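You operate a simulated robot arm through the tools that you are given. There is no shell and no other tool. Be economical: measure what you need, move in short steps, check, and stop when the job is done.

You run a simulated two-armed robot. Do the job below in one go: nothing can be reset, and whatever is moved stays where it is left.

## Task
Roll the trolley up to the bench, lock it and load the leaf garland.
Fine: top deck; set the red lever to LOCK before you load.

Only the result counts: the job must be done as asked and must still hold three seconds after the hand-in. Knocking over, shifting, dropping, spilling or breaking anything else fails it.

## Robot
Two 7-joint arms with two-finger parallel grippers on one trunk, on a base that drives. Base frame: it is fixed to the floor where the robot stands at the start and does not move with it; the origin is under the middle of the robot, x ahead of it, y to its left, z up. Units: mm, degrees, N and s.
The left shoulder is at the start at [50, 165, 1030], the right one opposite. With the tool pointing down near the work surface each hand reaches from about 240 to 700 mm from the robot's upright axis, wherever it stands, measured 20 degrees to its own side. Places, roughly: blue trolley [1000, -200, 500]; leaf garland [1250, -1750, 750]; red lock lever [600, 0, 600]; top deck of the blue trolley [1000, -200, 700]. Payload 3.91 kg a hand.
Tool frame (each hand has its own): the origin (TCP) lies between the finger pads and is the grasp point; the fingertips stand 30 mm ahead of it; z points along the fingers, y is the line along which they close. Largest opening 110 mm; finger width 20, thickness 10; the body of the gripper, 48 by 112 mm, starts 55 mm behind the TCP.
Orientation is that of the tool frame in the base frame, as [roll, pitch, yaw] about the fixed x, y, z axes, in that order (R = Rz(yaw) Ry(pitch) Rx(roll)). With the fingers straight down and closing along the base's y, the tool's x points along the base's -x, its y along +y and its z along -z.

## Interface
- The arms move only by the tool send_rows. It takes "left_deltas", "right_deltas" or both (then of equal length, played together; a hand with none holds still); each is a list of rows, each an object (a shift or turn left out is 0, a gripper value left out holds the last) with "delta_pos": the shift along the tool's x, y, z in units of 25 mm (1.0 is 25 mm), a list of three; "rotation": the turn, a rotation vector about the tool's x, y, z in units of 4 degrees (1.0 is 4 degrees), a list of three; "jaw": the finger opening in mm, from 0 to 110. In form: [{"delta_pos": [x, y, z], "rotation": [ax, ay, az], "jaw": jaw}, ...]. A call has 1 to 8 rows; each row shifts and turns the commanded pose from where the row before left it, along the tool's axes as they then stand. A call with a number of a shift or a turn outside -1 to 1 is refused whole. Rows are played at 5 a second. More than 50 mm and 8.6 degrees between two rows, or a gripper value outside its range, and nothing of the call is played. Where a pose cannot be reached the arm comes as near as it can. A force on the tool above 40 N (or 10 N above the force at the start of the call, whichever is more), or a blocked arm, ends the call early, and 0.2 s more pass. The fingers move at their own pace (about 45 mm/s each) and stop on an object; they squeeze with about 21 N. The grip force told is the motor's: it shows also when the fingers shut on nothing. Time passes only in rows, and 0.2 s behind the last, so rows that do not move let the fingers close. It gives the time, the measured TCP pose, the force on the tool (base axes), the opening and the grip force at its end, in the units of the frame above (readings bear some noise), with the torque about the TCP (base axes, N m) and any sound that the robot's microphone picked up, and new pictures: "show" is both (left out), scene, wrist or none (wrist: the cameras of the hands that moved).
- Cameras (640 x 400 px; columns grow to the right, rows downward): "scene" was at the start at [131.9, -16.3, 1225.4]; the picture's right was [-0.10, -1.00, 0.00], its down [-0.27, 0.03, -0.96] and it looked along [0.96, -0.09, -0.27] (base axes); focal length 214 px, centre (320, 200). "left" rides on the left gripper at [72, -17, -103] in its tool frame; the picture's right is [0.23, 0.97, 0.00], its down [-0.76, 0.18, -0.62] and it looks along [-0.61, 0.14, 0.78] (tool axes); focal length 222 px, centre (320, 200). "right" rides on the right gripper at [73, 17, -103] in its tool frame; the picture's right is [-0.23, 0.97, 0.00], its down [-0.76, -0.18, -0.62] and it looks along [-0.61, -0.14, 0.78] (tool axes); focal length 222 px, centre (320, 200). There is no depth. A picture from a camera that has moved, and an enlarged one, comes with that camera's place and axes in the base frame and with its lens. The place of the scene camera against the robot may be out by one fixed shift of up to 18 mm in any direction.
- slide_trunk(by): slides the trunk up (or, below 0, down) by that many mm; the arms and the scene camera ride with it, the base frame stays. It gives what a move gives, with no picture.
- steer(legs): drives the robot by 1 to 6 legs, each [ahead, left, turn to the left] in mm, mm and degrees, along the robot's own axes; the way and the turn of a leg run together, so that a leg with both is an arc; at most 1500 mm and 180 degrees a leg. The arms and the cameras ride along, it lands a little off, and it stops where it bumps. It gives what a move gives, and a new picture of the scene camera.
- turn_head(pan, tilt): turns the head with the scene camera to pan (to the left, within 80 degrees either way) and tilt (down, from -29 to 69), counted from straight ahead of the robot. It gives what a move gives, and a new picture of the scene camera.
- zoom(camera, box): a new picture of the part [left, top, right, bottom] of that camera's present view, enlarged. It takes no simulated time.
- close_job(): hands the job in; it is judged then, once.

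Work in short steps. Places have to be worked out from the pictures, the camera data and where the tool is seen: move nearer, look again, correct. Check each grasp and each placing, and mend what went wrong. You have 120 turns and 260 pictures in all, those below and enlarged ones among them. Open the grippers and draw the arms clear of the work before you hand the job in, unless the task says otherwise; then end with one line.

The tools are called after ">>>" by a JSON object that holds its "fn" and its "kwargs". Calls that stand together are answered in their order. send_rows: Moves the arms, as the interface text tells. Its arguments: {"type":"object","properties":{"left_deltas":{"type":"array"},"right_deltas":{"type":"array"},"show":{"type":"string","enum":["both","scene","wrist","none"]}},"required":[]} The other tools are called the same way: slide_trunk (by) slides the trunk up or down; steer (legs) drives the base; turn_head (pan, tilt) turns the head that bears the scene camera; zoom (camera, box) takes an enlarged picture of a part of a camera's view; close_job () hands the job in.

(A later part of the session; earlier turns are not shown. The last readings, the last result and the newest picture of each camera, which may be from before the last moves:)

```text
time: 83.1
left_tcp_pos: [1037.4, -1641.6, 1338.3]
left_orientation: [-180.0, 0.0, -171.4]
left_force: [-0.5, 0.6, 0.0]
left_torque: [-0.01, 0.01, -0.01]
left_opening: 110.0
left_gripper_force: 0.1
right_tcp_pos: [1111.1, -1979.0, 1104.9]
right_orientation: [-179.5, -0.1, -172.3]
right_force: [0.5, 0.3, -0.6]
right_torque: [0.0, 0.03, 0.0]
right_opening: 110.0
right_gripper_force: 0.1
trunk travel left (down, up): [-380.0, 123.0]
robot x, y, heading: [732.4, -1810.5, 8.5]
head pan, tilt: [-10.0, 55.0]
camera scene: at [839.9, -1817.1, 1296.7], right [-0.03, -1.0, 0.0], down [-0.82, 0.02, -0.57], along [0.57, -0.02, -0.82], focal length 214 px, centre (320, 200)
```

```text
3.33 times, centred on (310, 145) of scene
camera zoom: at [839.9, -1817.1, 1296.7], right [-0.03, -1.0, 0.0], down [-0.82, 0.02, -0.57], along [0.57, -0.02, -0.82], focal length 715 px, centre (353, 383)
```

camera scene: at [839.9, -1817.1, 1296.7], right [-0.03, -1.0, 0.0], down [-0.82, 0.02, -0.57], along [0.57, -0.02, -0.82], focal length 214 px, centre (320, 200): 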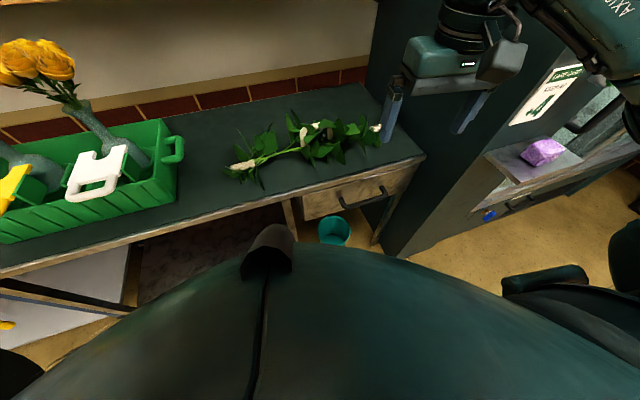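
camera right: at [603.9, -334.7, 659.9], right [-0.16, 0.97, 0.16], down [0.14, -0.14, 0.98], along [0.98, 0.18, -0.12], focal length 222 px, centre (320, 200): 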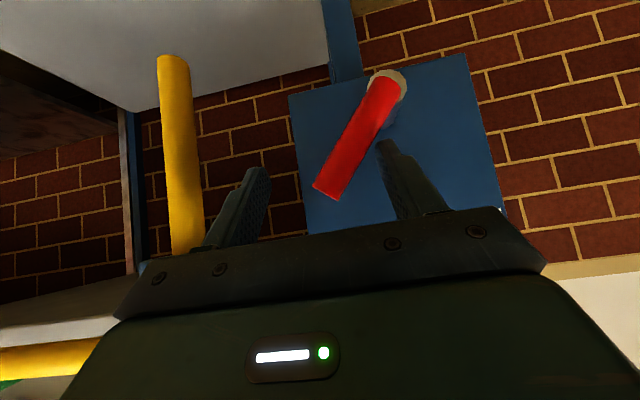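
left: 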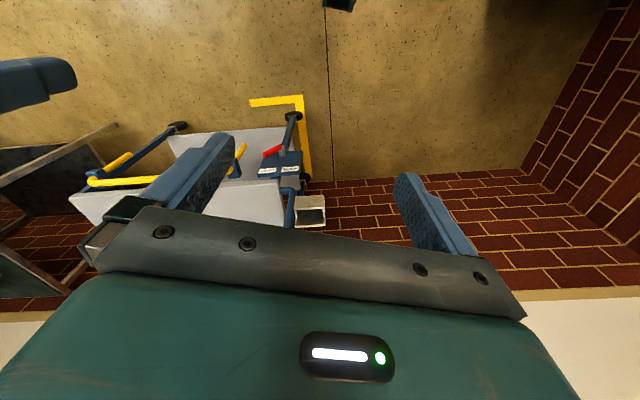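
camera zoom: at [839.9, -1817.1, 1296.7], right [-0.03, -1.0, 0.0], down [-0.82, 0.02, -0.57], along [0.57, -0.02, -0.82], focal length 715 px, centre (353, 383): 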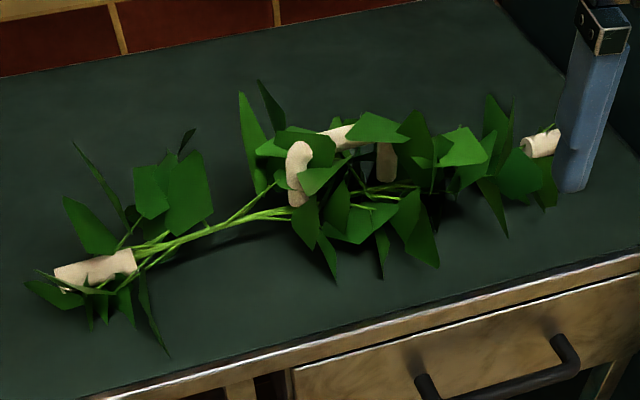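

There is a cream arch handle in the garland's middle – a one-hand grip point, its bar along the bench. I drive 110 mm ahead and turn the right hand 80° so its jaws close across the bar.

>>> {"fn": "steer", "kwargs": {"legs": [[110, 0, 0]]}}

>>> {"fn": "send_rows", "kwargs": {"right_deltas": [{"rotation": [0, 0, 1]}, {"rotation": [0, 0, 1]}, {"rotation": [0, 0, 1]}, {"rotation": [0, 0, 1]}, {"rotation": [0, 0, 1]}, {"rotation": [0, 0, 1]}, {"rotation": [0, 0, 1]}, {"rotation": [0, 0, 1]}], "show": "none"}}

>>> {"fn": "send_rows", "kwargs": {"right_deltas": [{"rotation": [0, 0, 1]}, {"rotation": [0, 0, 1]}, {"rotation": [0, 0, 1]}, {"rotation": [0, 0, 1]}, {"rotation": [0, 0, 1]}, {"rotation": [0, 0, 1]}, {"rotation": [0, 0, 1]}, {"rotation": [0, 0, 1]}], "show": "none"}}

>>> {"fn": "send_rows", "kwargs": {"right_deltas": [{"rotation": [0, 0, 1]}, {"rotation": [0, 0, 1]}, {"rotation": [0, 0, 1]}, {"rotation": [0, 0, 1]}], "show": "both"}}

```text
time: 84.3
left_tcp_pos: [1152.0, -1625.4, 1339.9]
left_orientation: [180.0, 0.0, -171.5]
left_force: [0.1, 0.7, 0.1]
left_torque: [-0.05, 0.04, -0.01]
left_opening: 110.0
left_gripper_force: 0.1
right_tcp_pos: [1225.1, -1963.0, 1103.4]
right_orientation: [-179.6, -0.1, -172.3]
right_force: [0.4, -0.5, -0.5]
right_torque: [0.01, 0.02, -0.01]
right_opening: 110.1
right_gripper_force: 0.0
trunk travel left (down, up): [-380.0, 123.0]
robot x, y, heading: [845.2, -1798.2, 8.7]
head pan, tilt: [-10.0, 55.0]
camera scene: at [954.1, -1800.1, 1296.6], right [-0.03, -1.0, 0.0], down [-0.82, 0.02, -0.57], along [0.57, -0.02, -0.82], focal length 214 px, centre (320, 200)
```

scene: 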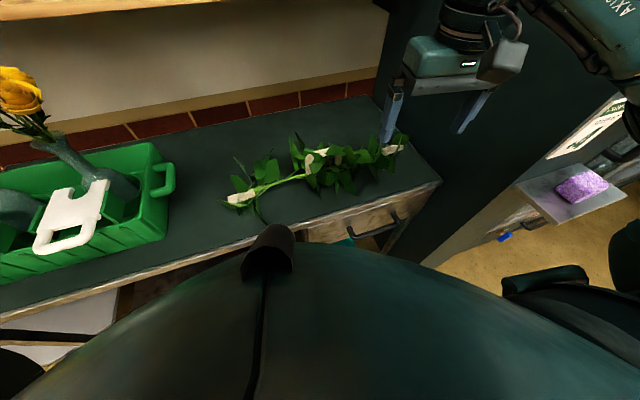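

```text
time: 86.1
left_tcp_pos: [1151.5, -1625.6, 1339.9]
left_orientation: [180.0, 0.0, -171.5]
left_force: [0.1, -0.4, 0.0]
left_torque: [0.0, 0.03, 0.02]
left_opening: 109.9
left_gripper_force: 0.1
right_tcp_pos: [1224.4, -1962.3, 1106.0]
right_orientation: [-179.6, 0.2, 155.5]
right_force: [-0.6, -0.2, -0.4]
right_torque: [0.0, 0.0, -0.02]
right_opening: 110.1
right_gripper_force: 0.1
trunk travel left (down, up): [-380.0, 123.0]
robot x, y, heading: [836.7, -1794.7, 8.8]
head pan, tilt: [-10.0, 55.0]
```

```text
time: 87.9
left_tcp_pos: [1151.9, -1624.9, 1339.9]
left_orientation: [179.9, 0.0, -171.5]
left_force: [0.5, -0.3, 0.1]
left_torque: [0.03, -0.01, -0.02]
left_opening: 110.0
left_gripper_force: 0.1
right_tcp_pos: [1224.3, -1962.9, 1104.9]
right_orientation: [-179.9, 0.4, 123.5]
right_force: [0.2, 1.0, -0.5]
right_torque: [-0.01, 0.0, -0.01]
right_opening: 110.1
right_gripper_force: 0.0
trunk travel left (down, up): [-380.0, 123.0]
robot x, y, heading: [846.1, -1796.0, 8.4]
head pan, tilt: [-10.0, 55.0]
```

```text
time: 88.9
left_tcp_pos: [1151.0, -1625.8, 1340.5]
left_orientation: [179.9, 0.0, -171.6]
left_force: [0.3, -0.2, 0.6]
left_torque: [0.01, 0.01, -0.01]
left_opening: 109.9
left_gripper_force: 0.1
right_tcp_pos: [1223.8, -1962.7, 1104.5]
right_orientation: [-179.9, 0.4, 107.5]
right_force: [-0.7, -0.5, -0.9]
right_torque: [-0.02, -0.01, 0.03]
right_opening: 110.0
right_gripper_force: 0.1
trunk travel left (down, up): [-380.0, 123.0]
robot x, y, heading: [844.2, -1795.6, 8.5]
head pan, tilt: [-10.0, 55.0]
camera scene: at [953.1, -1800.2, 1296.7], right [-0.03, -1.0, 0.0], down [-0.82, 0.02, -0.57], along [0.57, -0.02, -0.82], focal length 214 px, centre (320, 200)
camera right: at [1217.2, -1888.2, 1205.7], right [1.0, 0.08, 0.0], down [0.06, -0.77, 0.63], along [0.05, -0.63, -0.78], focal length 222 px, centre (320, 200)
```

scene: 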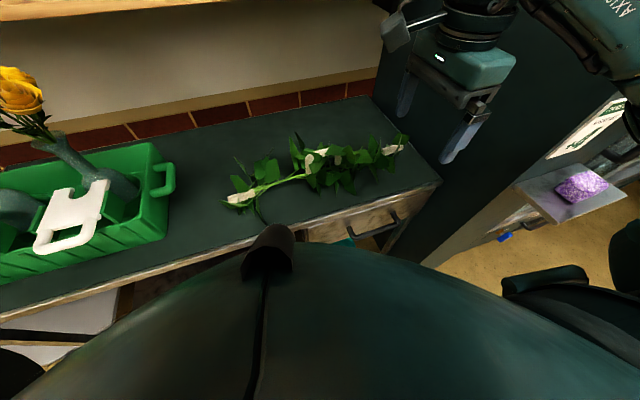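
right: 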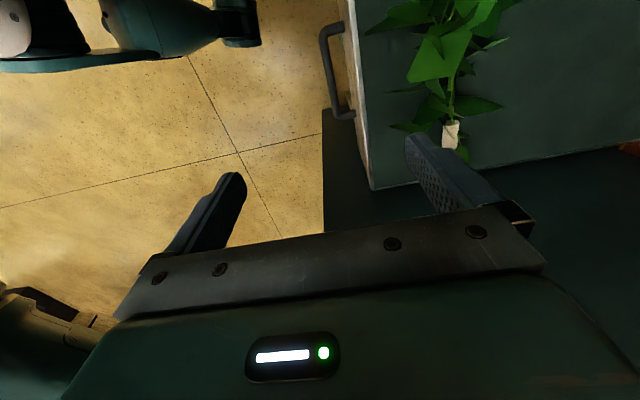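

Now I enlarge the handle for triangulation against the earlier view.

>>> {"fn": "zoom", "kwargs": {"camera": "scene", "box": [215, 105, 415, 225]}}

```text
3.20 times, centred on (315, 165) of scene
camera zoom: at [953.1, -1800.2, 1296.7], right [-0.03, -1.0, 0.0], down [-0.82, 0.02, -0.57], along [0.57, -0.02, -0.82], focal length 686 px, centre (336, 312)
```

zoom: 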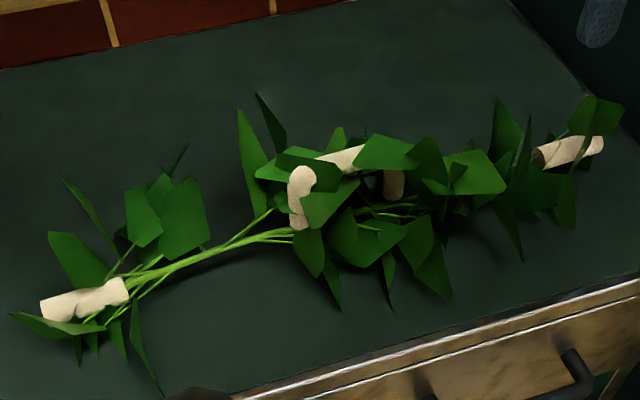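

Handle bar middle estimated at base (1393, −1820, ~897), bar about 85 mm long along the bench. I move the right hand above it, staying 110 mm higher, and look with the wrist camera.

>>> {"fn": "send_rows", "kwargs": {"right_deltas": [{"delta_pos": [0.42, 1, 0]}, {"delta_pos": [0.42, 1, 0]}, {"delta_pos": [0.42, 1, 0]}, {"delta_pos": [0.42, 1, 0]}, {"delta_pos": [0.42, 1, 0.4]}, {"delta_pos": [0.42, 1, 0.8]}, {"delta_pos": [0.42, 1, 0.8]}, {"delta_pos": [0.42, 1, 0.8]}]}}

```text
time: 90.7
left_tcp_pos: [1152.6, -1624.7, 1339.6]
left_orientation: [-180.0, 0.0, -171.5]
left_force: [0.1, 0.2, 0.3]
left_torque: [-0.04, -0.05, 0.02]
left_opening: 109.9
left_gripper_force: 0.0
right_tcp_pos: [1394.7, -1820.2, 1032.2]
right_orientation: [-179.8, 0.6, 107.6]
right_force: [0.7, 0.4, -0.1]
right_torque: [-0.01, -0.02, -0.05]
right_opening: 109.9
right_gripper_force: 0.1
trunk travel left (down, up): [-380.0, 123.0]
robot x, y, heading: [839.8, -1794.3, 8.6]
head pan, tilt: [-10.0, 55.0]
camera scene: at [953.5, -1799.8, 1296.7], right [-0.03, -1.0, 0.0], down [-0.82, 0.02, -0.57], along [0.57, -0.02, -0.82], focal length 214 px, centre (320, 200)
camera right: at [1387.8, -1746.0, 1133.9], right [1.0, 0.08, 0.0], down [0.06, -0.77, 0.63], along [0.05, -0.63, -0.78], focal length 222 px, centre (320, 200)
```

scene: 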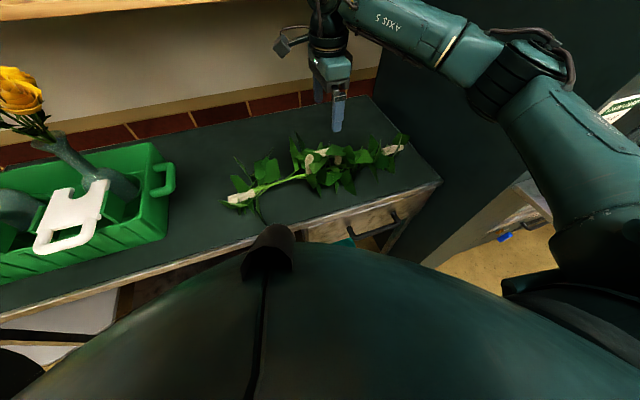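
right: 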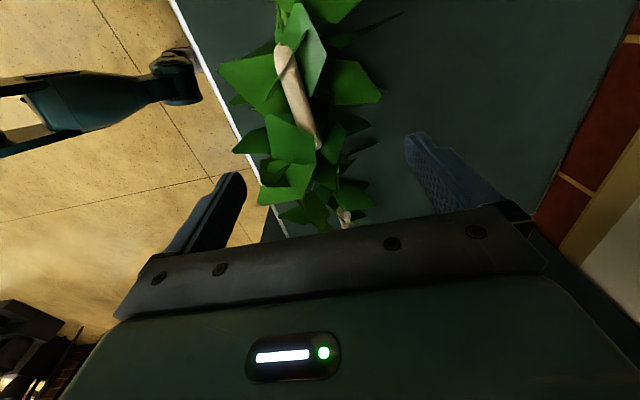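

In the wrist view the bar runs from about (1358, −1772) to (1394, −1858), turned ~5° more than the jaws. I correct and descend 60 mm.

>>> {"fn": "send_rows", "kwargs": {"right_deltas": [{"delta_pos": [0.38, -0.66, 0], "rotation": [0, 0, -1]}, {"rotation": [0, 0, -0.25]}, {"delta_pos": [0, 0, 0.8]}, {"delta_pos": [0, 0, 0.8]}, {"delta_pos": [0, 0, 0.8]}]}}

>>> {"fn": "zoom", "kwargs": {"camera": "scene", "box": [250, 70, 410, 200]}}

```text
time: 91.9
left_tcp_pos: [1151.9, -1626.4, 1339.2]
left_orientation: [-179.9, 0.0, -171.5]
left_force: [-0.4, -0.3, -0.2]
left_torque: [-0.01, -0.02, -0.04]
left_opening: 109.9
left_gripper_force: 0.1
right_tcp_pos: [1372.6, -1819.0, 971.9]
right_orientation: [-179.8, 0.5, 112.6]
right_force: [1.4, 0.6, -0.1]
right_torque: [0.0, -0.02, 0.03]
right_opening: 110.0
right_gripper_force: 0.0
trunk travel left (down, up): [-380.0, 123.0]
robot x, y, heading: [843.2, -1794.7, 8.6]
head pan, tilt: [-10.0, 55.0]
camera scene: at [953.3, -1800.2, 1296.7], right [-0.03, -1.0, 0.0], down [-0.82, 0.02, -0.57], along [0.57, -0.02, -0.82], focal length 214 px, centre (320, 200)
camera right: at [1359.6, -1745.3, 1072.2], right [0.99, 0.16, 0.0], down [0.13, -0.77, 0.63], along [0.1, -0.62, -0.78], focal length 222 px, centre (320, 200)
```

scene: 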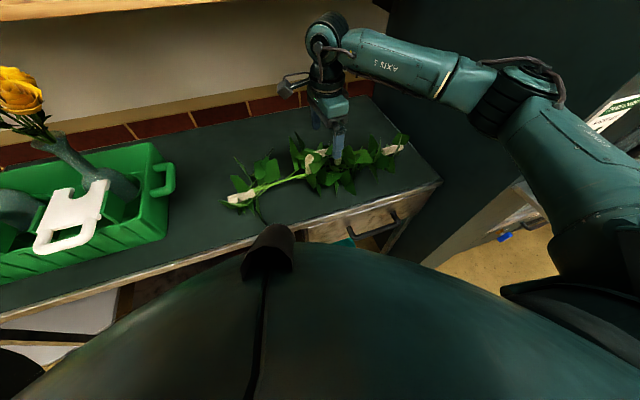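
right: 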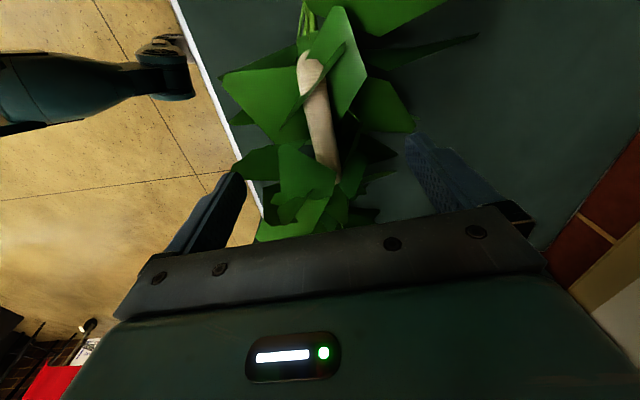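

```text
3.08 times, centred on (330, 135) of scene
camera zoom: at [953.3, -1800.2, 1296.7], right [-0.03, -1.0, 0.0], down [-0.82, 0.02, -0.57], along [0.57, -0.02, -0.82], focal length 660 px, centre (289, 400)
```

zoom: 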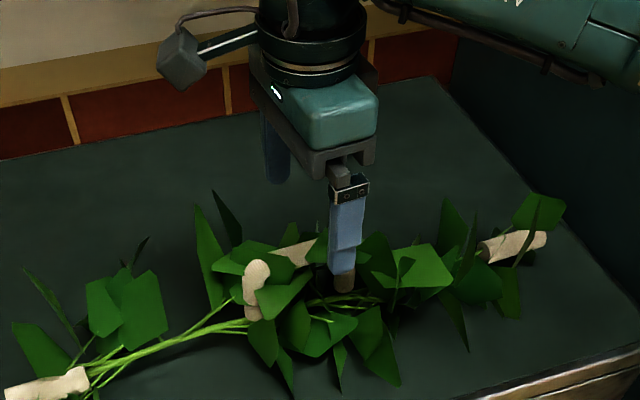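

Lateral alignment is within a few mm at either height estimate. I descend 40 mm more and look again.

>>> {"fn": "send_rows", "kwargs": {"right_deltas": [{"delta_pos": [0, 0, 0.8]}, {"delta_pos": [0, 0, 0.8]}], "show": "wrist"}}

>>> {"fn": "zoom", "kwargs": {"camera": "scene", "box": [270, 100, 390, 190]}}

```text
time: 92.5
left_tcp_pos: [1152.6, -1625.2, 1339.8]
left_orientation: [-180.0, 0.1, -171.6]
left_force: [-0.6, 0.2, -0.5]
left_torque: [0.01, 0.0, 0.01]
left_opening: 109.8
left_gripper_force: 0.1
right_tcp_pos: [1372.9, -1820.3, 932.9]
right_orientation: [-179.9, 0.5, 112.6]
right_force: [0.2, 0.0, 0.8]
right_torque: [0.03, -0.01, 0.03]
right_opening: 109.9
right_gripper_force: 0.0
trunk travel left (down, up): [-380.0, 123.0]
robot x, y, heading: [845.7, -1795.6, 8.4]
head pan, tilt: [-10.0, 55.0]
camera right: at [1359.4, -1746.6, 1034.1], right [0.99, 0.16, 0.0], down [0.13, -0.77, 0.63], along [0.1, -0.62, -0.78], focal length 222 px, centre (320, 200)
```

right: 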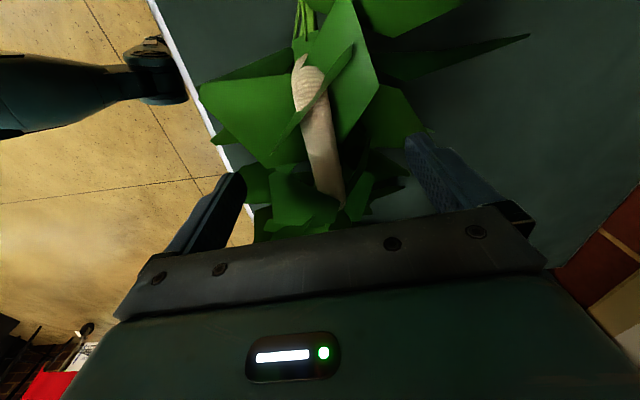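

```text
4.44 times, centred on (330, 145) of scene
camera zoom: at [953.2, -1800.2, 1296.7], right [-0.03, -1.0, 0.0], down [-0.82, 0.02, -0.57], along [0.57, -0.02, -0.82], focal length 953 px, centre (276, 444)
```

zoom: 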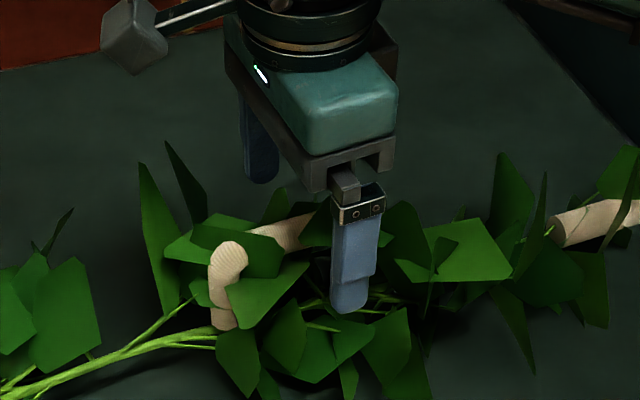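

Bar height estimates cluster around 870–895. I descend 45 mm so the pads straddle it, and check before closing.

>>> {"fn": "send_rows", "kwargs": {"right_deltas": [{"delta_pos": [0, 0, 0.6]}, {"delta_pos": [0, 0, 0.6]}, {"delta_pos": [0, 0, 0.6]}], "show": "wrist"}}

>>> {"fn": "zoom", "kwargs": {"camera": "scene", "box": [270, 100, 390, 190]}}

```text
time: 93.3
left_tcp_pos: [1151.6, -1627.1, 1341.5]
left_orientation: [-180.0, 0.1, -171.5]
left_force: [-0.4, -0.5, -1.1]
left_torque: [0.01, 0.02, -0.01]
left_opening: 110.2
left_gripper_force: 0.1
right_tcp_pos: [1370.2, -1820.7, 889.4]
right_orientation: [-180.0, 0.5, 112.6]
right_force: [-0.7, -0.2, 2.7]
right_torque: [0.07, -0.16, 0.03]
right_opening: 109.9
right_gripper_force: 0.1
trunk travel left (down, up): [-380.0, 123.0]
robot x, y, heading: [840.3, -1797.9, 8.6]
head pan, tilt: [-10.0, 55.0]
camera right: at [1357.1, -1747.1, 991.0], right [0.99, 0.16, 0.0], down [0.13, -0.77, 0.63], along [0.1, -0.62, -0.78], focal length 222 px, centre (320, 200)
```

right: 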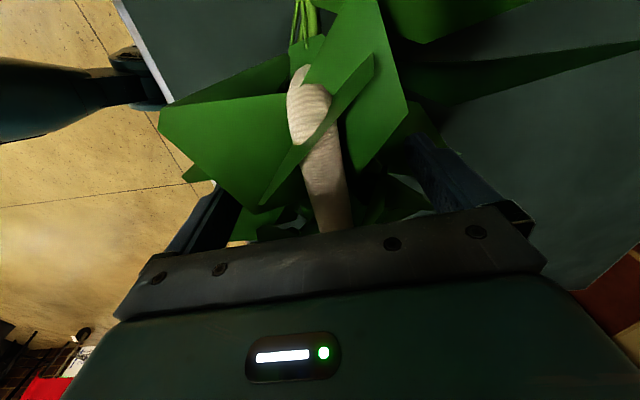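

```text
4.44 times, centred on (330, 145) of scene
camera zoom: at [952.7, -1800.3, 1296.9], right [-0.03, -1.0, 0.0], down [-0.82, 0.02, -0.57], along [0.57, -0.02, -0.82], focal length 953 px, centre (276, 444)
```

zoom: 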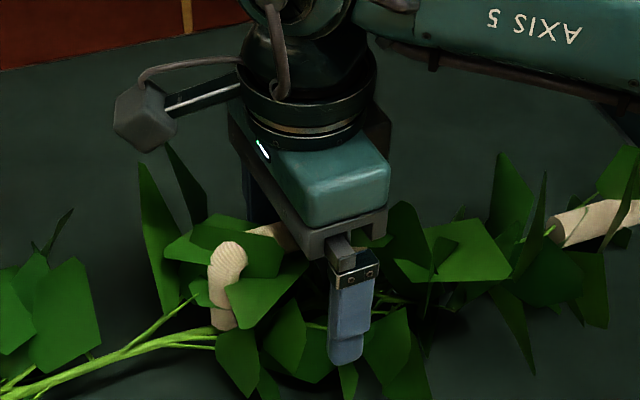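

The bar passes through the projected grasp point, at about the right depth. I close the jaws.

>>> {"fn": "send_rows", "kwargs": {"right_deltas": [{"delta_pos": [0, 0.15, 0.2], "jaw": 60}, {"jaw": 5}, {}, {}, {}, {}], "show": "wrist"}}

```text
time: 94.7
left_tcp_pos: [1147.8, -1626.2, 1340.6]
left_orientation: [-180.0, 0.2, -171.5]
left_force: [-0.2, -1.0, -0.2]
left_torque: [0.0, 0.01, 0.01]
left_opening: 110.0
left_gripper_force: 0.0
right_tcp_pos: [1374.6, -1818.6, 888.8]
right_orientation: [179.5, 0.5, 112.5]
right_force: [-0.4, -9.9, 34.5]
right_torque: [0.24, -1.12, -0.22]
right_opening: 97.8
right_gripper_force: 20.6
trunk travel left (down, up): [-380.0, 123.0]
robot x, y, heading: [838.4, -1795.0, 8.4]
head pan, tilt: [-10.0, 55.0]
camera right: at [1360.6, -1745.4, 990.5], right [0.99, 0.16, 0.01], down [0.12, -0.77, 0.63], along [0.11, -0.62, -0.78], focal length 222 px, centre (320, 200)
```

right: 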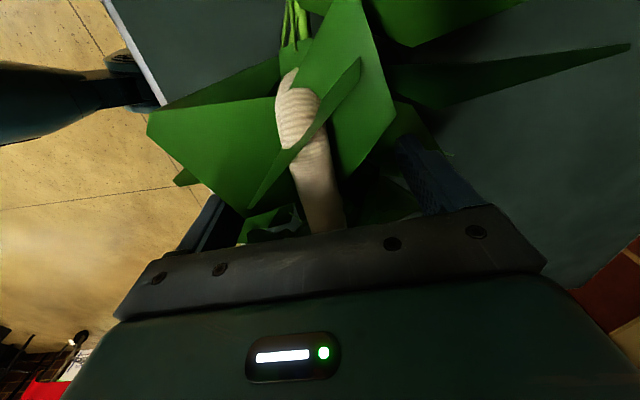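

Something (probably stiff leaves at fingertip height) blocks the jaws at 98 mm and pushes up. I reopen, rise 25 mm, and look before closing higher.

>>> {"fn": "send_rows", "kwargs": {"right_deltas": [{"jaw": 110}, {"delta_pos": [0, 0, -0.5]}, {"delta_pos": [0, 0, -0.6]}, {}], "show": "both"}}

>>> {"fn": "zoom", "kwargs": {"camera": "right", "box": [160, 0, 480, 250]}}

>>> {"fn": "zoom", "kwargs": {"camera": "scene", "box": [270, 100, 390, 190]}}

```text
time: 95.7
left_tcp_pos: [1152.4, -1625.4, 1338.7]
left_orientation: [180.0, 0.0, -171.4]
left_force: [0.2, -0.2, -0.6]
left_torque: [-0.03, 0.02, -0.03]
left_opening: 109.9
left_gripper_force: 0.0
right_tcp_pos: [1372.1, -1818.6, 911.6]
right_orientation: [-179.7, 0.3, 112.7]
right_force: [0.5, -0.2, 0.6]
right_torque: [0.0, 0.0, 0.02]
right_opening: 109.7
right_gripper_force: 0.1
trunk travel left (down, up): [-380.0, 123.0]
robot x, y, heading: [845.1, -1793.3, 8.7]
head pan, tilt: [-10.0, 55.0]
camera scene: at [953.4, -1800.1, 1296.6], right [-0.03, -1.0, 0.0], down [-0.82, 0.02, -0.57], along [0.57, -0.02, -0.82], focal length 214 px, centre (320, 200)
camera right: at [1359.3, -1744.2, 1012.2], right [0.99, 0.17, 0.0], down [0.13, -0.77, 0.63], along [0.1, -0.62, -0.78], focal length 222 px, centre (320, 200)
```

scene: 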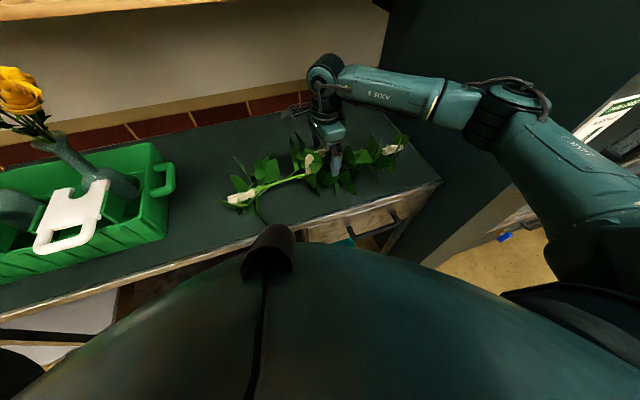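
right: 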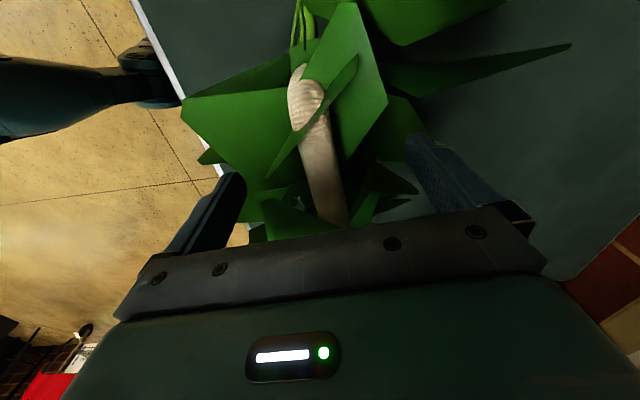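

```text
1.60 times, centred on (320, 125) of right
camera zoom: at [1359.3, -1744.2, 1012.2], right [0.99, 0.17, 0.0], down [0.13, -0.77, 0.63], along [0.1, -0.62, -0.78], focal length 355 px, centre (320, 320)
```

zoom: 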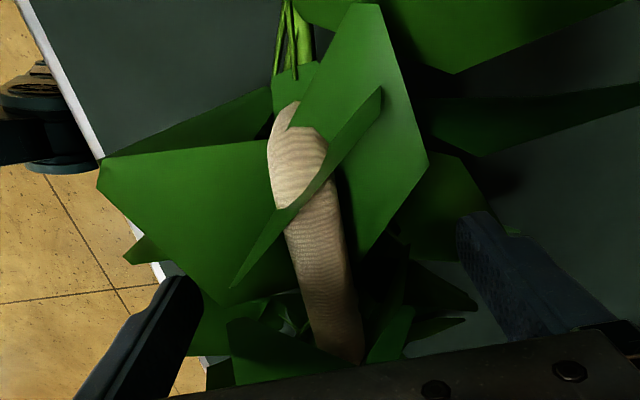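

```text
4.44 times, centred on (330, 145) of scene
camera zoom: at [953.4, -1800.1, 1296.6], right [-0.03, -1.0, 0.0], down [-0.82, 0.02, -0.57], along [0.57, -0.02, -0.82], focal length 953 px, centre (276, 444)
```

zoom: 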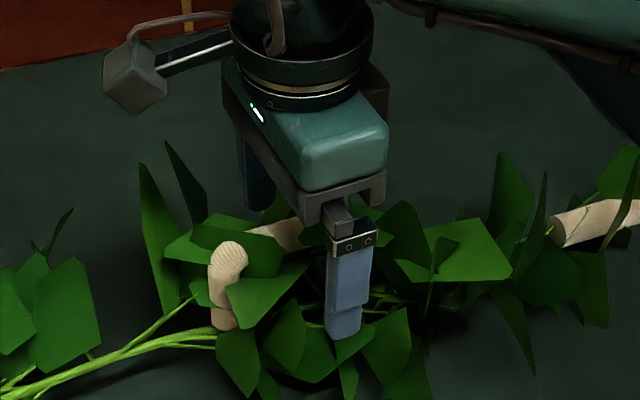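

Cross-checking with the calibrated scene view, the bar top is near z≈910, so at TCP 911 the pads hold it while the tips clear the lower leaves. I close here.

>>> {"fn": "send_rows", "kwargs": {"right_deltas": [{"jaw": 60}, {}, {"jaw": 5}, {}, {}, {}], "show": "wrist"}}

```text
time: 97.1
left_tcp_pos: [1151.0, -1625.8, 1338.6]
left_orientation: [179.9, 0.0, -171.5]
left_force: [-0.7, -0.8, 0.0]
left_torque: [0.02, 0.03, -0.02]
left_opening: 109.9
left_gripper_force: 0.1
right_tcp_pos: [1371.7, -1818.1, 913.3]
right_orientation: [179.9, 0.4, 112.5]
right_force: [4.1, 1.0, 5.2]
right_torque: [0.07, -0.05, -0.42]
right_opening: 19.9
right_gripper_force: 21.5
trunk travel left (down, up): [-380.0, 123.0]
robot x, y, heading: [846.3, -1794.5, 8.5]
head pan, tilt: [-10.0, 55.0]
camera right: at [1360.2, -1744.4, 1013.9], right [0.99, 0.16, 0.0], down [0.13, -0.77, 0.63], along [0.1, -0.62, -0.78], focal length 222 px, centre (320, 200)
```

right: 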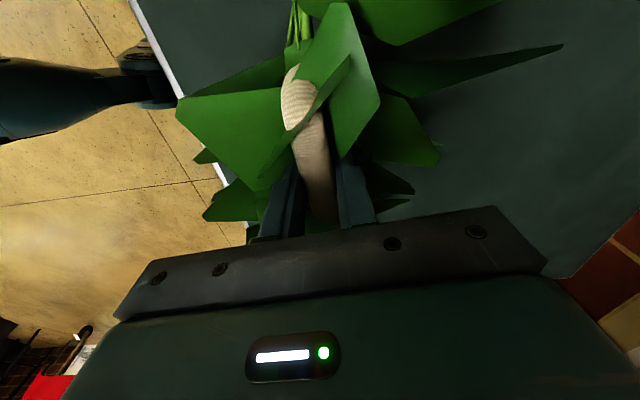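

Jaws hold the 20 mm bar. I lift slowly 50 mm and check.

>>> {"fn": "send_rows", "kwargs": {"right_deltas": [{"delta_pos": [0, 0, -0.4]}, {"delta_pos": [0, 0, -0.4]}, {"delta_pos": [0, 0, -0.6]}, {"delta_pos": [0, 0, -0.6]}]}}

```text
time: 98.1
left_tcp_pos: [1151.8, -1624.8, 1338.7]
left_orientation: [180.0, 0.0, -171.5]
left_force: [-0.3, 0.4, 0.0]
left_torque: [0.0, 0.01, 0.01]
left_opening: 109.6
left_gripper_force: 0.0
right_tcp_pos: [1375.6, -1819.6, 963.4]
right_orientation: [-179.8, 0.5, 112.5]
right_force: [-0.1, -0.2, -4.8]
right_torque: [-0.05, 0.01, 0.01]
right_opening: 19.6
right_gripper_force: 20.7
trunk travel left (down, up): [-380.0, 123.0]
robot x, y, heading: [841.7, -1797.4, 8.9]
head pan, tilt: [-10.0, 55.0]
camera scene: at [953.4, -1800.2, 1296.7], right [-0.03, -1.0, 0.0], down [-0.82, 0.02, -0.57], along [0.57, -0.02, -0.82], focal length 214 px, centre (320, 200)
camera right: at [1361.4, -1745.3, 1064.4], right [0.99, 0.16, 0.0], down [0.13, -0.77, 0.63], along [0.1, -0.62, -0.78], focal length 222 px, centre (320, 200)
```

scene: 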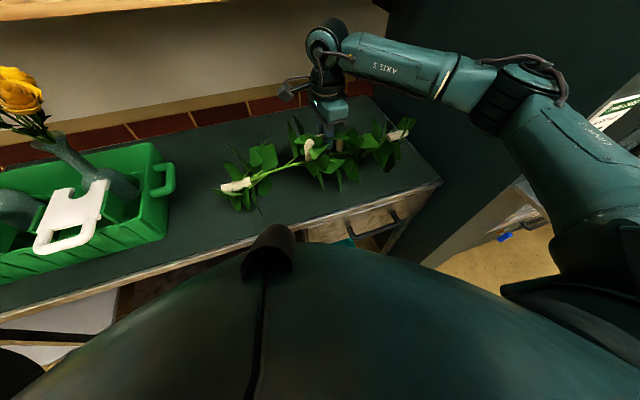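
right: 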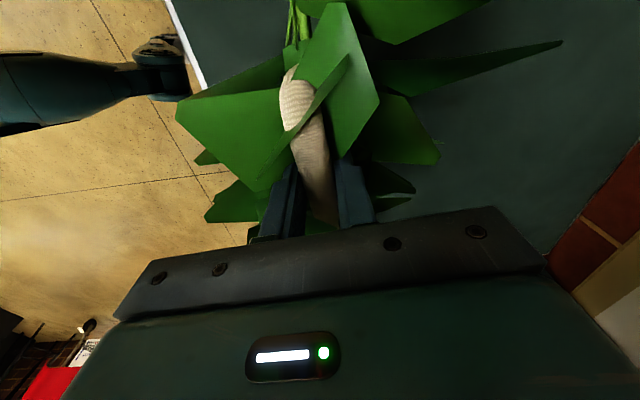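

The garland comes up whole and rigid (≈0.5 kg). I raise it 150 mm more, then back the robot straight away from the bench.

>>> {"fn": "send_rows", "kwargs": {"right_deltas": [{"delta_pos": [0, 0, -0.8]}, {"delta_pos": [0, 0, -0.8]}, {"delta_pos": [0, 0, -0.8]}, {"delta_pos": [0, 0, -0.8]}, {"delta_pos": [0, 0, -0.8]}, {"delta_pos": [0, 0, -0.8]}, {"delta_pos": [0, 0, -0.8]}], "show": "none"}}

>>> {"fn": "steer", "kwargs": {"legs": [[-380, 0, 0]]}}

```text
time: 99.7
left_tcp_pos: [1152.0, -1625.2, 1339.8]
left_orientation: [180.0, 0.1, -171.4]
left_force: [-0.1, 0.4, 0.0]
left_torque: [0.0, 0.0, -0.06]
left_opening: 109.7
left_gripper_force: 0.1
right_tcp_pos: [1373.9, -1816.9, 1102.7]
right_orientation: [-179.8, 0.5, 112.7]
right_force: [0.2, 0.3, -4.3]
right_torque: [-0.01, 0.0, 0.0]
right_opening: 19.5
right_gripper_force: 21.3
trunk travel left (down, up): [-380.0, 123.0]
robot x, y, heading: [845.7, -1794.8, 8.4]
head pan, tilt: [-10.0, 55.0]
```

```text
time: 102.1
left_tcp_pos: [773.5, -1681.2, 1339.7]
left_orientation: [-180.0, 0.0, -171.3]
left_force: [-0.2, 0.3, -0.5]
left_torque: [-0.01, -0.03, 0.0]
left_opening: 110.1
left_gripper_force: 0.0
right_tcp_pos: [996.0, -1872.1, 1101.8]
right_orientation: [-179.9, 0.6, 112.9]
right_force: [0.7, 0.0, -4.3]
right_torque: [-0.01, 0.0, 0.02]
right_opening: 19.4
right_gripper_force: 21.0
trunk travel left (down, up): [-380.0, 123.0]
robot x, y, heading: [464.1, -1851.4, 8.6]
head pan, tilt: [-10.0, 55.0]
camera scene: at [575.5, -1856.9, 1296.7], right [-0.02, -1.0, 0.0], down [-0.82, 0.02, -0.57], along [0.57, -0.01, -0.82], focal length 214 px, centre (320, 200)
```

scene: 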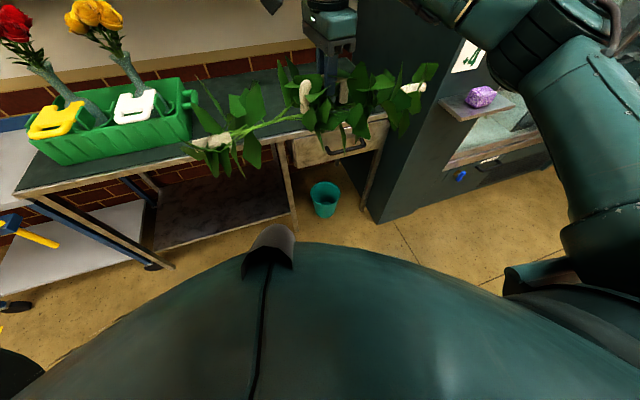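

The garland hangs clear in front of the bench. I turn square (+9.4°) and drive left 1200 mm to stand before the trolley.

>>> {"fn": "steer", "kwargs": {"legs": [[0, 0, 9.4], [0, 1200, 0]]}}

>>> {"fn": "send_rows", "kwargs": {"right_deltas": [{"rotation": [0, 0, 1]}, {"rotation": [0, 0, 1]}, {"rotation": [0, 0, 1]}, {"rotation": [0, 0, 0.5]}], "show": "scene"}}

```text
time: 113.3
left_tcp_pos: [405.3, -519.3, 1338.6]
left_orientation: [180.0, 0.0, -164.1]
left_force: [-0.3, 0.5, 0.4]
left_torque: [0.01, -0.05, 0.01]
left_opening: 110.0
left_gripper_force: 0.1
right_tcp_pos: [650.5, -681.4, 1101.4]
right_orientation: [-179.8, 0.5, 120.0]
right_force: [-0.3, 0.1, -4.0]
right_torque: [0.0, 0.01, 0.01]
right_opening: 19.4
right_gripper_force: 21.5
trunk travel left (down, up): [-380.0, 123.0]
robot x, y, heading: [119.0, -728.0, 15.7]
head pan, tilt: [-10.0, 55.0]
camera scene: at [230.9, -719.7, 1296.7], right [0.1, -0.99, 0.0], down [-0.81, -0.08, -0.57], along [0.57, 0.06, -0.82], focal length 214 px, centre (320, 200)
```

scene: 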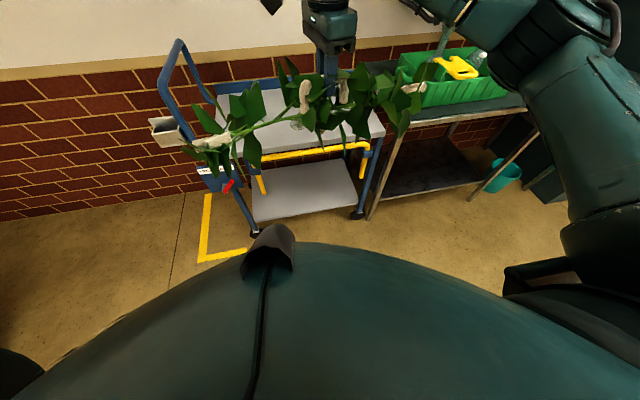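

```text
time: 114.3
left_tcp_pos: [405.7, -520.3, 1340.3]
left_orientation: [180.0, 0.0, -164.2]
left_force: [0.1, 0.2, 0.0]
left_torque: [0.0, 0.03, 0.03]
left_opening: 110.1
left_gripper_force: 0.0
right_tcp_pos: [651.7, -681.1, 1101.3]
right_orientation: [-179.9, 0.6, 106.0]
right_force: [0.2, 0.4, -4.0]
right_torque: [-0.03, 0.03, 0.03]
right_opening: 19.8
right_gripper_force: 21.6
trunk travel left (down, up): [-380.0, 123.0]
robot x, y, heading: [121.4, -728.7, 15.6]
head pan, tilt: [-10.0, 55.0]
camera scene: at [230.9, -719.7, 1296.7], right [0.1, -0.99, 0.0], down [-0.81, -0.08, -0.57], along [0.57, 0.06, -0.82], focal length 214 px, centre (320, 200)
```

scene: 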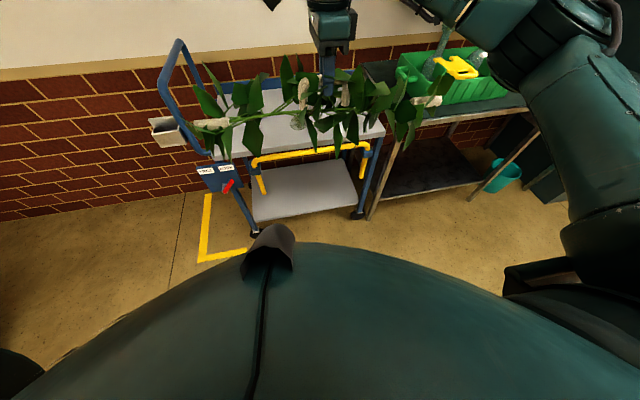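

Position is good; I square up 2.35° and drive ahead 330 mm, so the garland comes over the deck at height.

>>> {"fn": "steer", "kwargs": {"legs": [[0, 0, 2.35], [330, 0, 0]]}}

>>> {"fn": "turn_head", "kwargs": {"pan": -10, "tilt": 50}}

```text
time: 116.9
left_tcp_pos: [703.1, -408.1, 1339.6]
left_orientation: [-179.9, 0.0, -161.8]
left_force: [0.0, 0.6, -0.2]
left_torque: [-0.04, 0.03, 0.02]
left_opening: 110.0
left_gripper_force: 0.2
right_tcp_pos: [953.3, -559.2, 1101.4]
right_orientation: [-179.9, 0.5, 108.2]
right_force: [0.5, 0.6, -4.6]
right_torque: [-0.03, -0.02, -0.01]
right_opening: 19.4
right_gripper_force: 21.3
trunk travel left (down, up): [-380.0, 123.0]
robot x, y, heading: [427.5, -626.1, 18.4]
head pan, tilt: [-10.0, 55.0]
camera scene: at [535.4, -615.3, 1296.6], right [0.14, -0.99, 0.0], down [-0.81, -0.12, -0.57], along [0.57, 0.08, -0.82], focal length 214 px, centre (320, 200)
```

scene: 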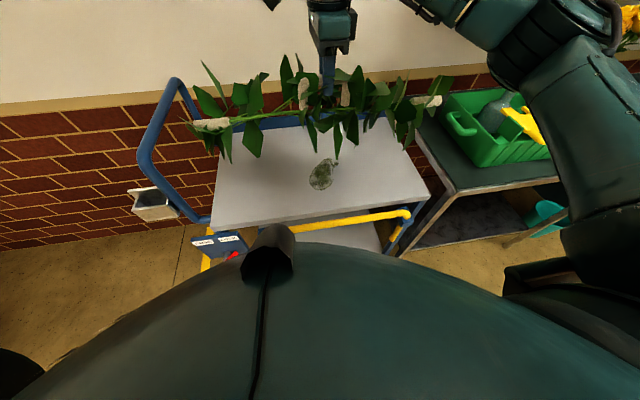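

```text
time: 117.5
left_tcp_pos: [702.0, -409.0, 1338.1]
left_orientation: [180.0, -0.1, -161.7]
left_force: [1.0, -0.4, 0.4]
left_torque: [0.02, 0.03, -0.02]
left_opening: 110.0
left_gripper_force: 0.1
right_tcp_pos: [951.9, -559.8, 1100.7]
right_orientation: [-179.8, 0.5, 108.4]
right_force: [0.1, 0.0, -4.2]
right_torque: [-0.02, 0.03, 0.0]
right_opening: 19.4
right_gripper_force: 21.0
trunk travel left (down, up): [-380.0, 123.0]
robot x, y, heading: [424.2, -625.2, 18.2]
head pan, tilt: [-10.0, 50.0]
camera scene: at [539.7, -614.8, 1303.2], right [0.14, -0.99, 0.0], down [-0.76, -0.11, -0.64], along [0.64, 0.09, -0.77], focal length 214 px, centre (320, 200)
```

scene: 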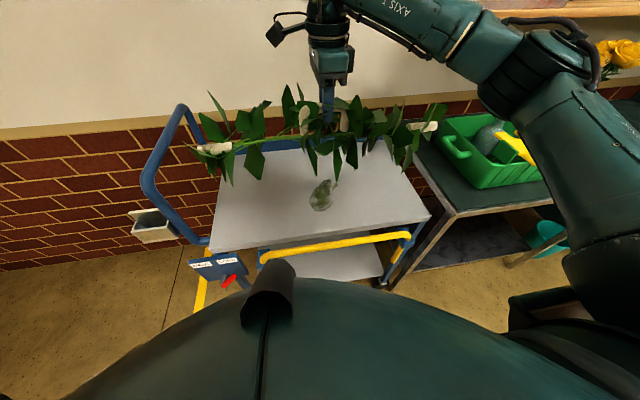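

The garland hovers over the deck. Before lowering I inspect the green spot on the deck, to know if it's an object.

>>> {"fn": "zoom", "kwargs": {"camera": "scene", "box": [270, 150, 380, 230]}}

>>> {"fn": "zoom", "kwargs": {"camera": "scene", "box": [180, 80, 450, 260]}}

```text
5.00 times, centred on (325, 190) of scene
camera zoom: at [539.7, -614.8, 1303.2], right [0.14, -0.99, 0.0], down [-0.76, -0.11, -0.64], along [0.64, 0.09, -0.77], focal length 1072 px, centre (295, 250)
```

zoom: 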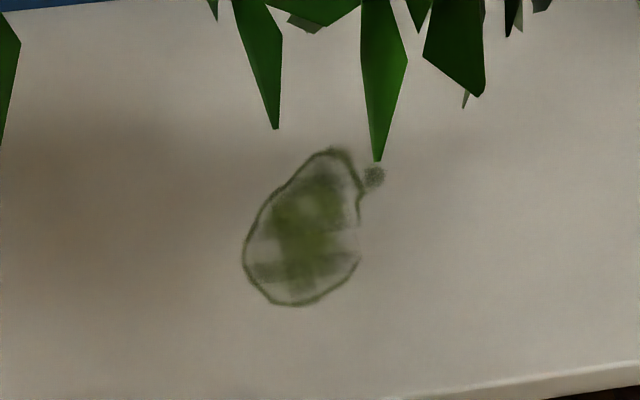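

```text
2.22 times, centred on (315, 170) of scene
camera zoom: at [539.7, -614.8, 1303.2], right [0.14, -0.99, 0.0], down [-0.76, -0.11, -0.64], along [0.64, 0.09, -0.77], focal length 477 px, centre (331, 267)
```

zoom: 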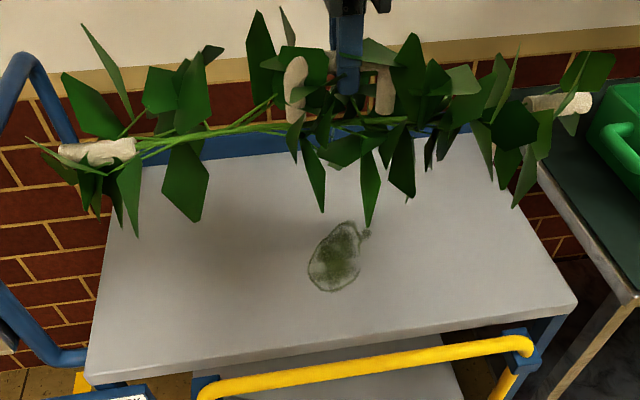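

It's only a flat stain on the surface. I extend the hand 110 mm over the deck, shift 13 mm right to centre, and lower to about 60 mm above contact.

>>> {"fn": "send_rows", "kwargs": {"right_deltas": [{"delta_pos": [-0.1, 0.9, 0]}, {"delta_pos": [-0.1, 0.9, 0]}, {"delta_pos": [-0.1, 0.9, 0]}, {"delta_pos": [-0.1, 0.9, 0]}, {"delta_pos": [-0.1, 0.9, 0]}, {"delta_pos": [0, 0, 0.8]}, {"delta_pos": [0, 0, 0.8]}, {"delta_pos": [0, 0, 0.8]}], "show": "none"}}

>>> {"fn": "send_rows", "kwargs": {"right_deltas": [{"delta_pos": [0, 0, 0.9]}, {"delta_pos": [0, 0, 0.9]}, {"delta_pos": [0, 0, 0.9]}, {"delta_pos": [0, 0, 0.9]}, {"delta_pos": [0, 0, 0.9]}], "show": "both"}}

```text
time: 119.3
left_tcp_pos: [703.4, -408.5, 1339.0]
left_orientation: [-179.9, 0.0, -161.9]
left_force: [-0.4, 0.0, 0.3]
left_torque: [0.02, 0.02, -0.02]
left_opening: 110.2
left_gripper_force: 0.1
right_tcp_pos: [1061.6, -536.3, 1040.5]
right_orientation: [-179.8, 0.5, 108.3]
right_force: [0.5, 0.4, -4.4]
right_torque: [-0.04, 0.02, -0.02]
right_opening: 19.8
right_gripper_force: 21.1
trunk travel left (down, up): [-380.0, 123.0]
robot x, y, heading: [426.7, -630.8, 18.4]
head pan, tilt: [-10.0, 50.0]
```

```text
time: 120.5
left_tcp_pos: [702.4, -408.6, 1340.3]
left_orientation: [180.0, 0.1, -161.8]
left_force: [0.3, -0.7, -0.6]
left_torque: [0.02, 0.02, -0.04]
left_opening: 109.8
left_gripper_force: 0.1
right_tcp_pos: [1065.0, -537.7, 929.6]
right_orientation: [-179.9, 0.5, 108.3]
right_force: [0.7, 0.4, -5.1]
right_torque: [-0.01, 0.02, 0.02]
right_opening: 19.5
right_gripper_force: 21.2
trunk travel left (down, up): [-380.0, 123.0]
robot x, y, heading: [425.4, -628.0, 18.2]
head pan, tilt: [-10.0, 50.0]
camera scene: at [540.1, -614.6, 1303.1], right [0.14, -0.99, 0.0], down [-0.76, -0.11, -0.64], along [0.64, 0.09, -0.77], focal length 214 px, centre (320, 200)
camera right: at [1057.4, -463.1, 1030.6], right [1.0, 0.09, 0.0], down [0.07, -0.77, 0.63], along [0.06, -0.63, -0.78], focal length 222 px, centre (320, 200)
```

scene: 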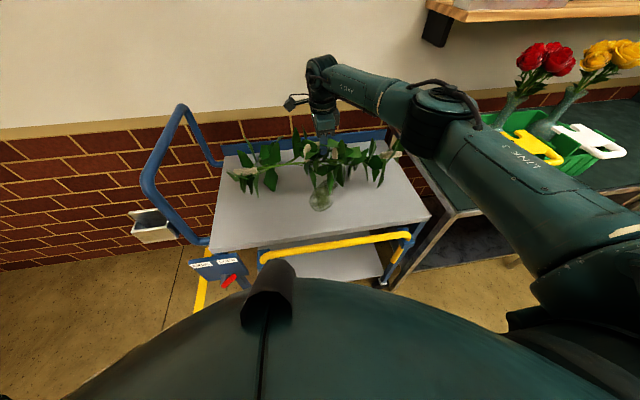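
right: 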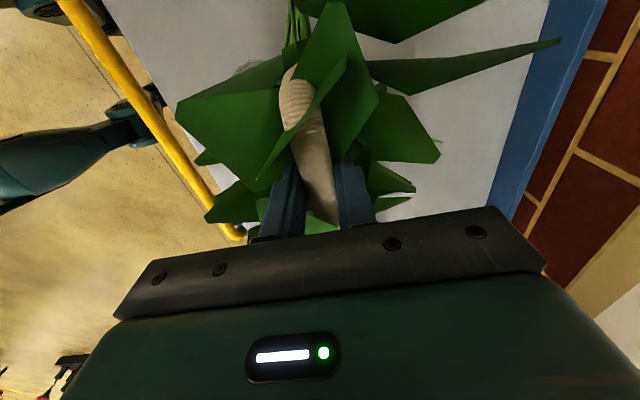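

Well centred over the deck. I lower 65 mm, then creep until the weight is taken.

>>> {"fn": "send_rows", "kwargs": {"right_deltas": [{"delta_pos": [0, 0, 0.8]}, {"delta_pos": [0, 0, 0.8]}, {"delta_pos": [0, 0, 0.6]}, {"delta_pos": [0, 0, 0.3]}, {"delta_pos": [0, 0, 0.2]}], "show": "scene"}}

```text
time: 121.7
left_tcp_pos: [702.4, -408.4, 1339.1]
left_orientation: [-179.9, 0.1, -161.8]
left_force: [0.4, -0.4, 0.7]
left_torque: [-0.02, 0.01, 0.03]
left_opening: 109.9
left_gripper_force: 0.1
right_tcp_pos: [1064.9, -540.6, 860.7]
right_orientation: [-180.0, 0.5, 108.3]
right_force: [-0.2, 0.3, -3.7]
right_torque: [-0.03, 0.0, 0.02]
right_opening: 19.6
right_gripper_force: 21.0
trunk travel left (down, up): [-380.0, 123.0]
robot x, y, heading: [427.4, -628.3, 18.1]
head pan, tilt: [-10.0, 50.0]
camera scene: at [539.9, -614.7, 1303.2], right [0.14, -0.99, 0.0], down [-0.76, -0.11, -0.64], along [0.64, 0.09, -0.77], focal length 214 px, centre (320, 200)
```

scene: 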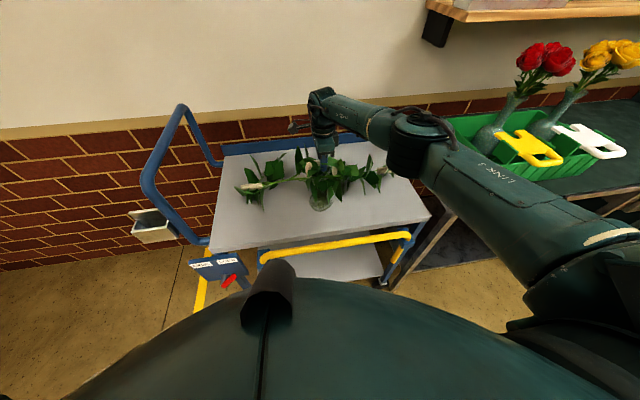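

Still hanging (−3.7 N). I creep down in small steps until the force reading shows contact.

>>> {"fn": "send_rows", "kwargs": {"right_deltas": [{"delta_pos": [0, 0, 0.2]}, {"delta_pos": [0, 0, 0.2]}, {"delta_pos": [0, 0, 0.2]}], "show": "none"}}

```text
time: 122.5
left_tcp_pos: [699.4, -409.2, 1340.4]
left_orientation: [-180.0, 0.1, -161.8]
left_force: [-0.1, 1.3, 0.0]
left_torque: [0.0, -0.04, 0.02]
left_opening: 110.0
left_gripper_force: 0.0
right_tcp_pos: [1066.1, -538.2, 851.3]
right_orientation: [179.5, 0.5, 108.3]
right_force: [2.0, -1.5, 23.7]
right_torque: [0.08, -0.02, -0.05]
right_opening: 19.8
right_gripper_force: 20.7
trunk travel left (down, up): [-380.0, 123.0]
robot x, y, heading: [424.4, -627.6, 18.2]
head pan, tilt: [-10.0, 50.0]
```

Contact made. I ease up 6 mm to relieve the press, open the jaws, and withdraw straight up.

>>> {"fn": "send_rows", "kwargs": {"right_deltas": [{"delta_pos": [0, 0, -0.22]}, {}, {"jaw": 45}, {}, {"delta_pos": [0, 0, -0.3]}], "show": "both"}}

```text
time: 123.7
left_tcp_pos: [700.3, -408.6, 1339.9]
left_orientation: [-180.0, -0.1, -161.8]
left_force: [0.0, -0.2, 0.6]
left_torque: [0.0, 0.0, -0.03]
left_opening: 110.3
left_gripper_force: 0.0
right_tcp_pos: [1063.5, -539.2, 859.5]
right_orientation: [180.0, 0.5, 108.2]
right_force: [1.7, -0.4, -0.2]
right_torque: [-0.01, -0.02, -0.02]
right_opening: 45.0
right_gripper_force: 0.1
trunk travel left (down, up): [-380.0, 123.0]
robot x, y, heading: [423.2, -626.5, 18.1]
head pan, tilt: [-10.0, 50.0]
camera scene: at [539.3, -614.9, 1303.2], right [0.14, -0.99, 0.0], down [-0.76, -0.11, -0.64], along [0.64, 0.09, -0.77], focal length 214 px, centre (320, 200)
camera right: at [1056.7, -464.1, 959.8], right [1.0, 0.09, 0.0], down [0.07, -0.77, 0.63], along [0.06, -0.63, -0.78], focal length 222 px, centre (320, 200)
```

scene: 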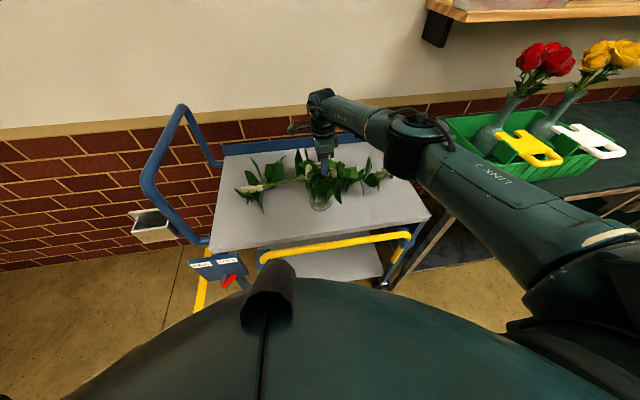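
right: 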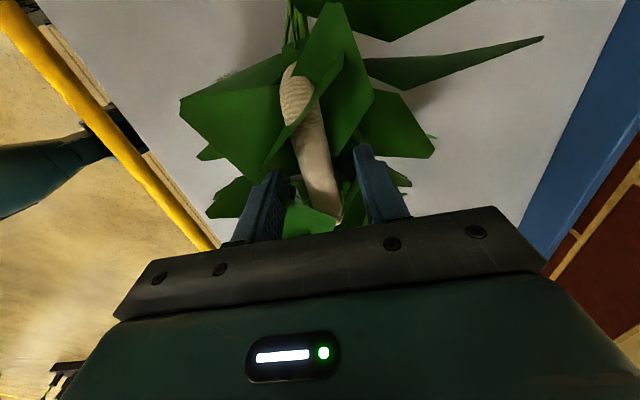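

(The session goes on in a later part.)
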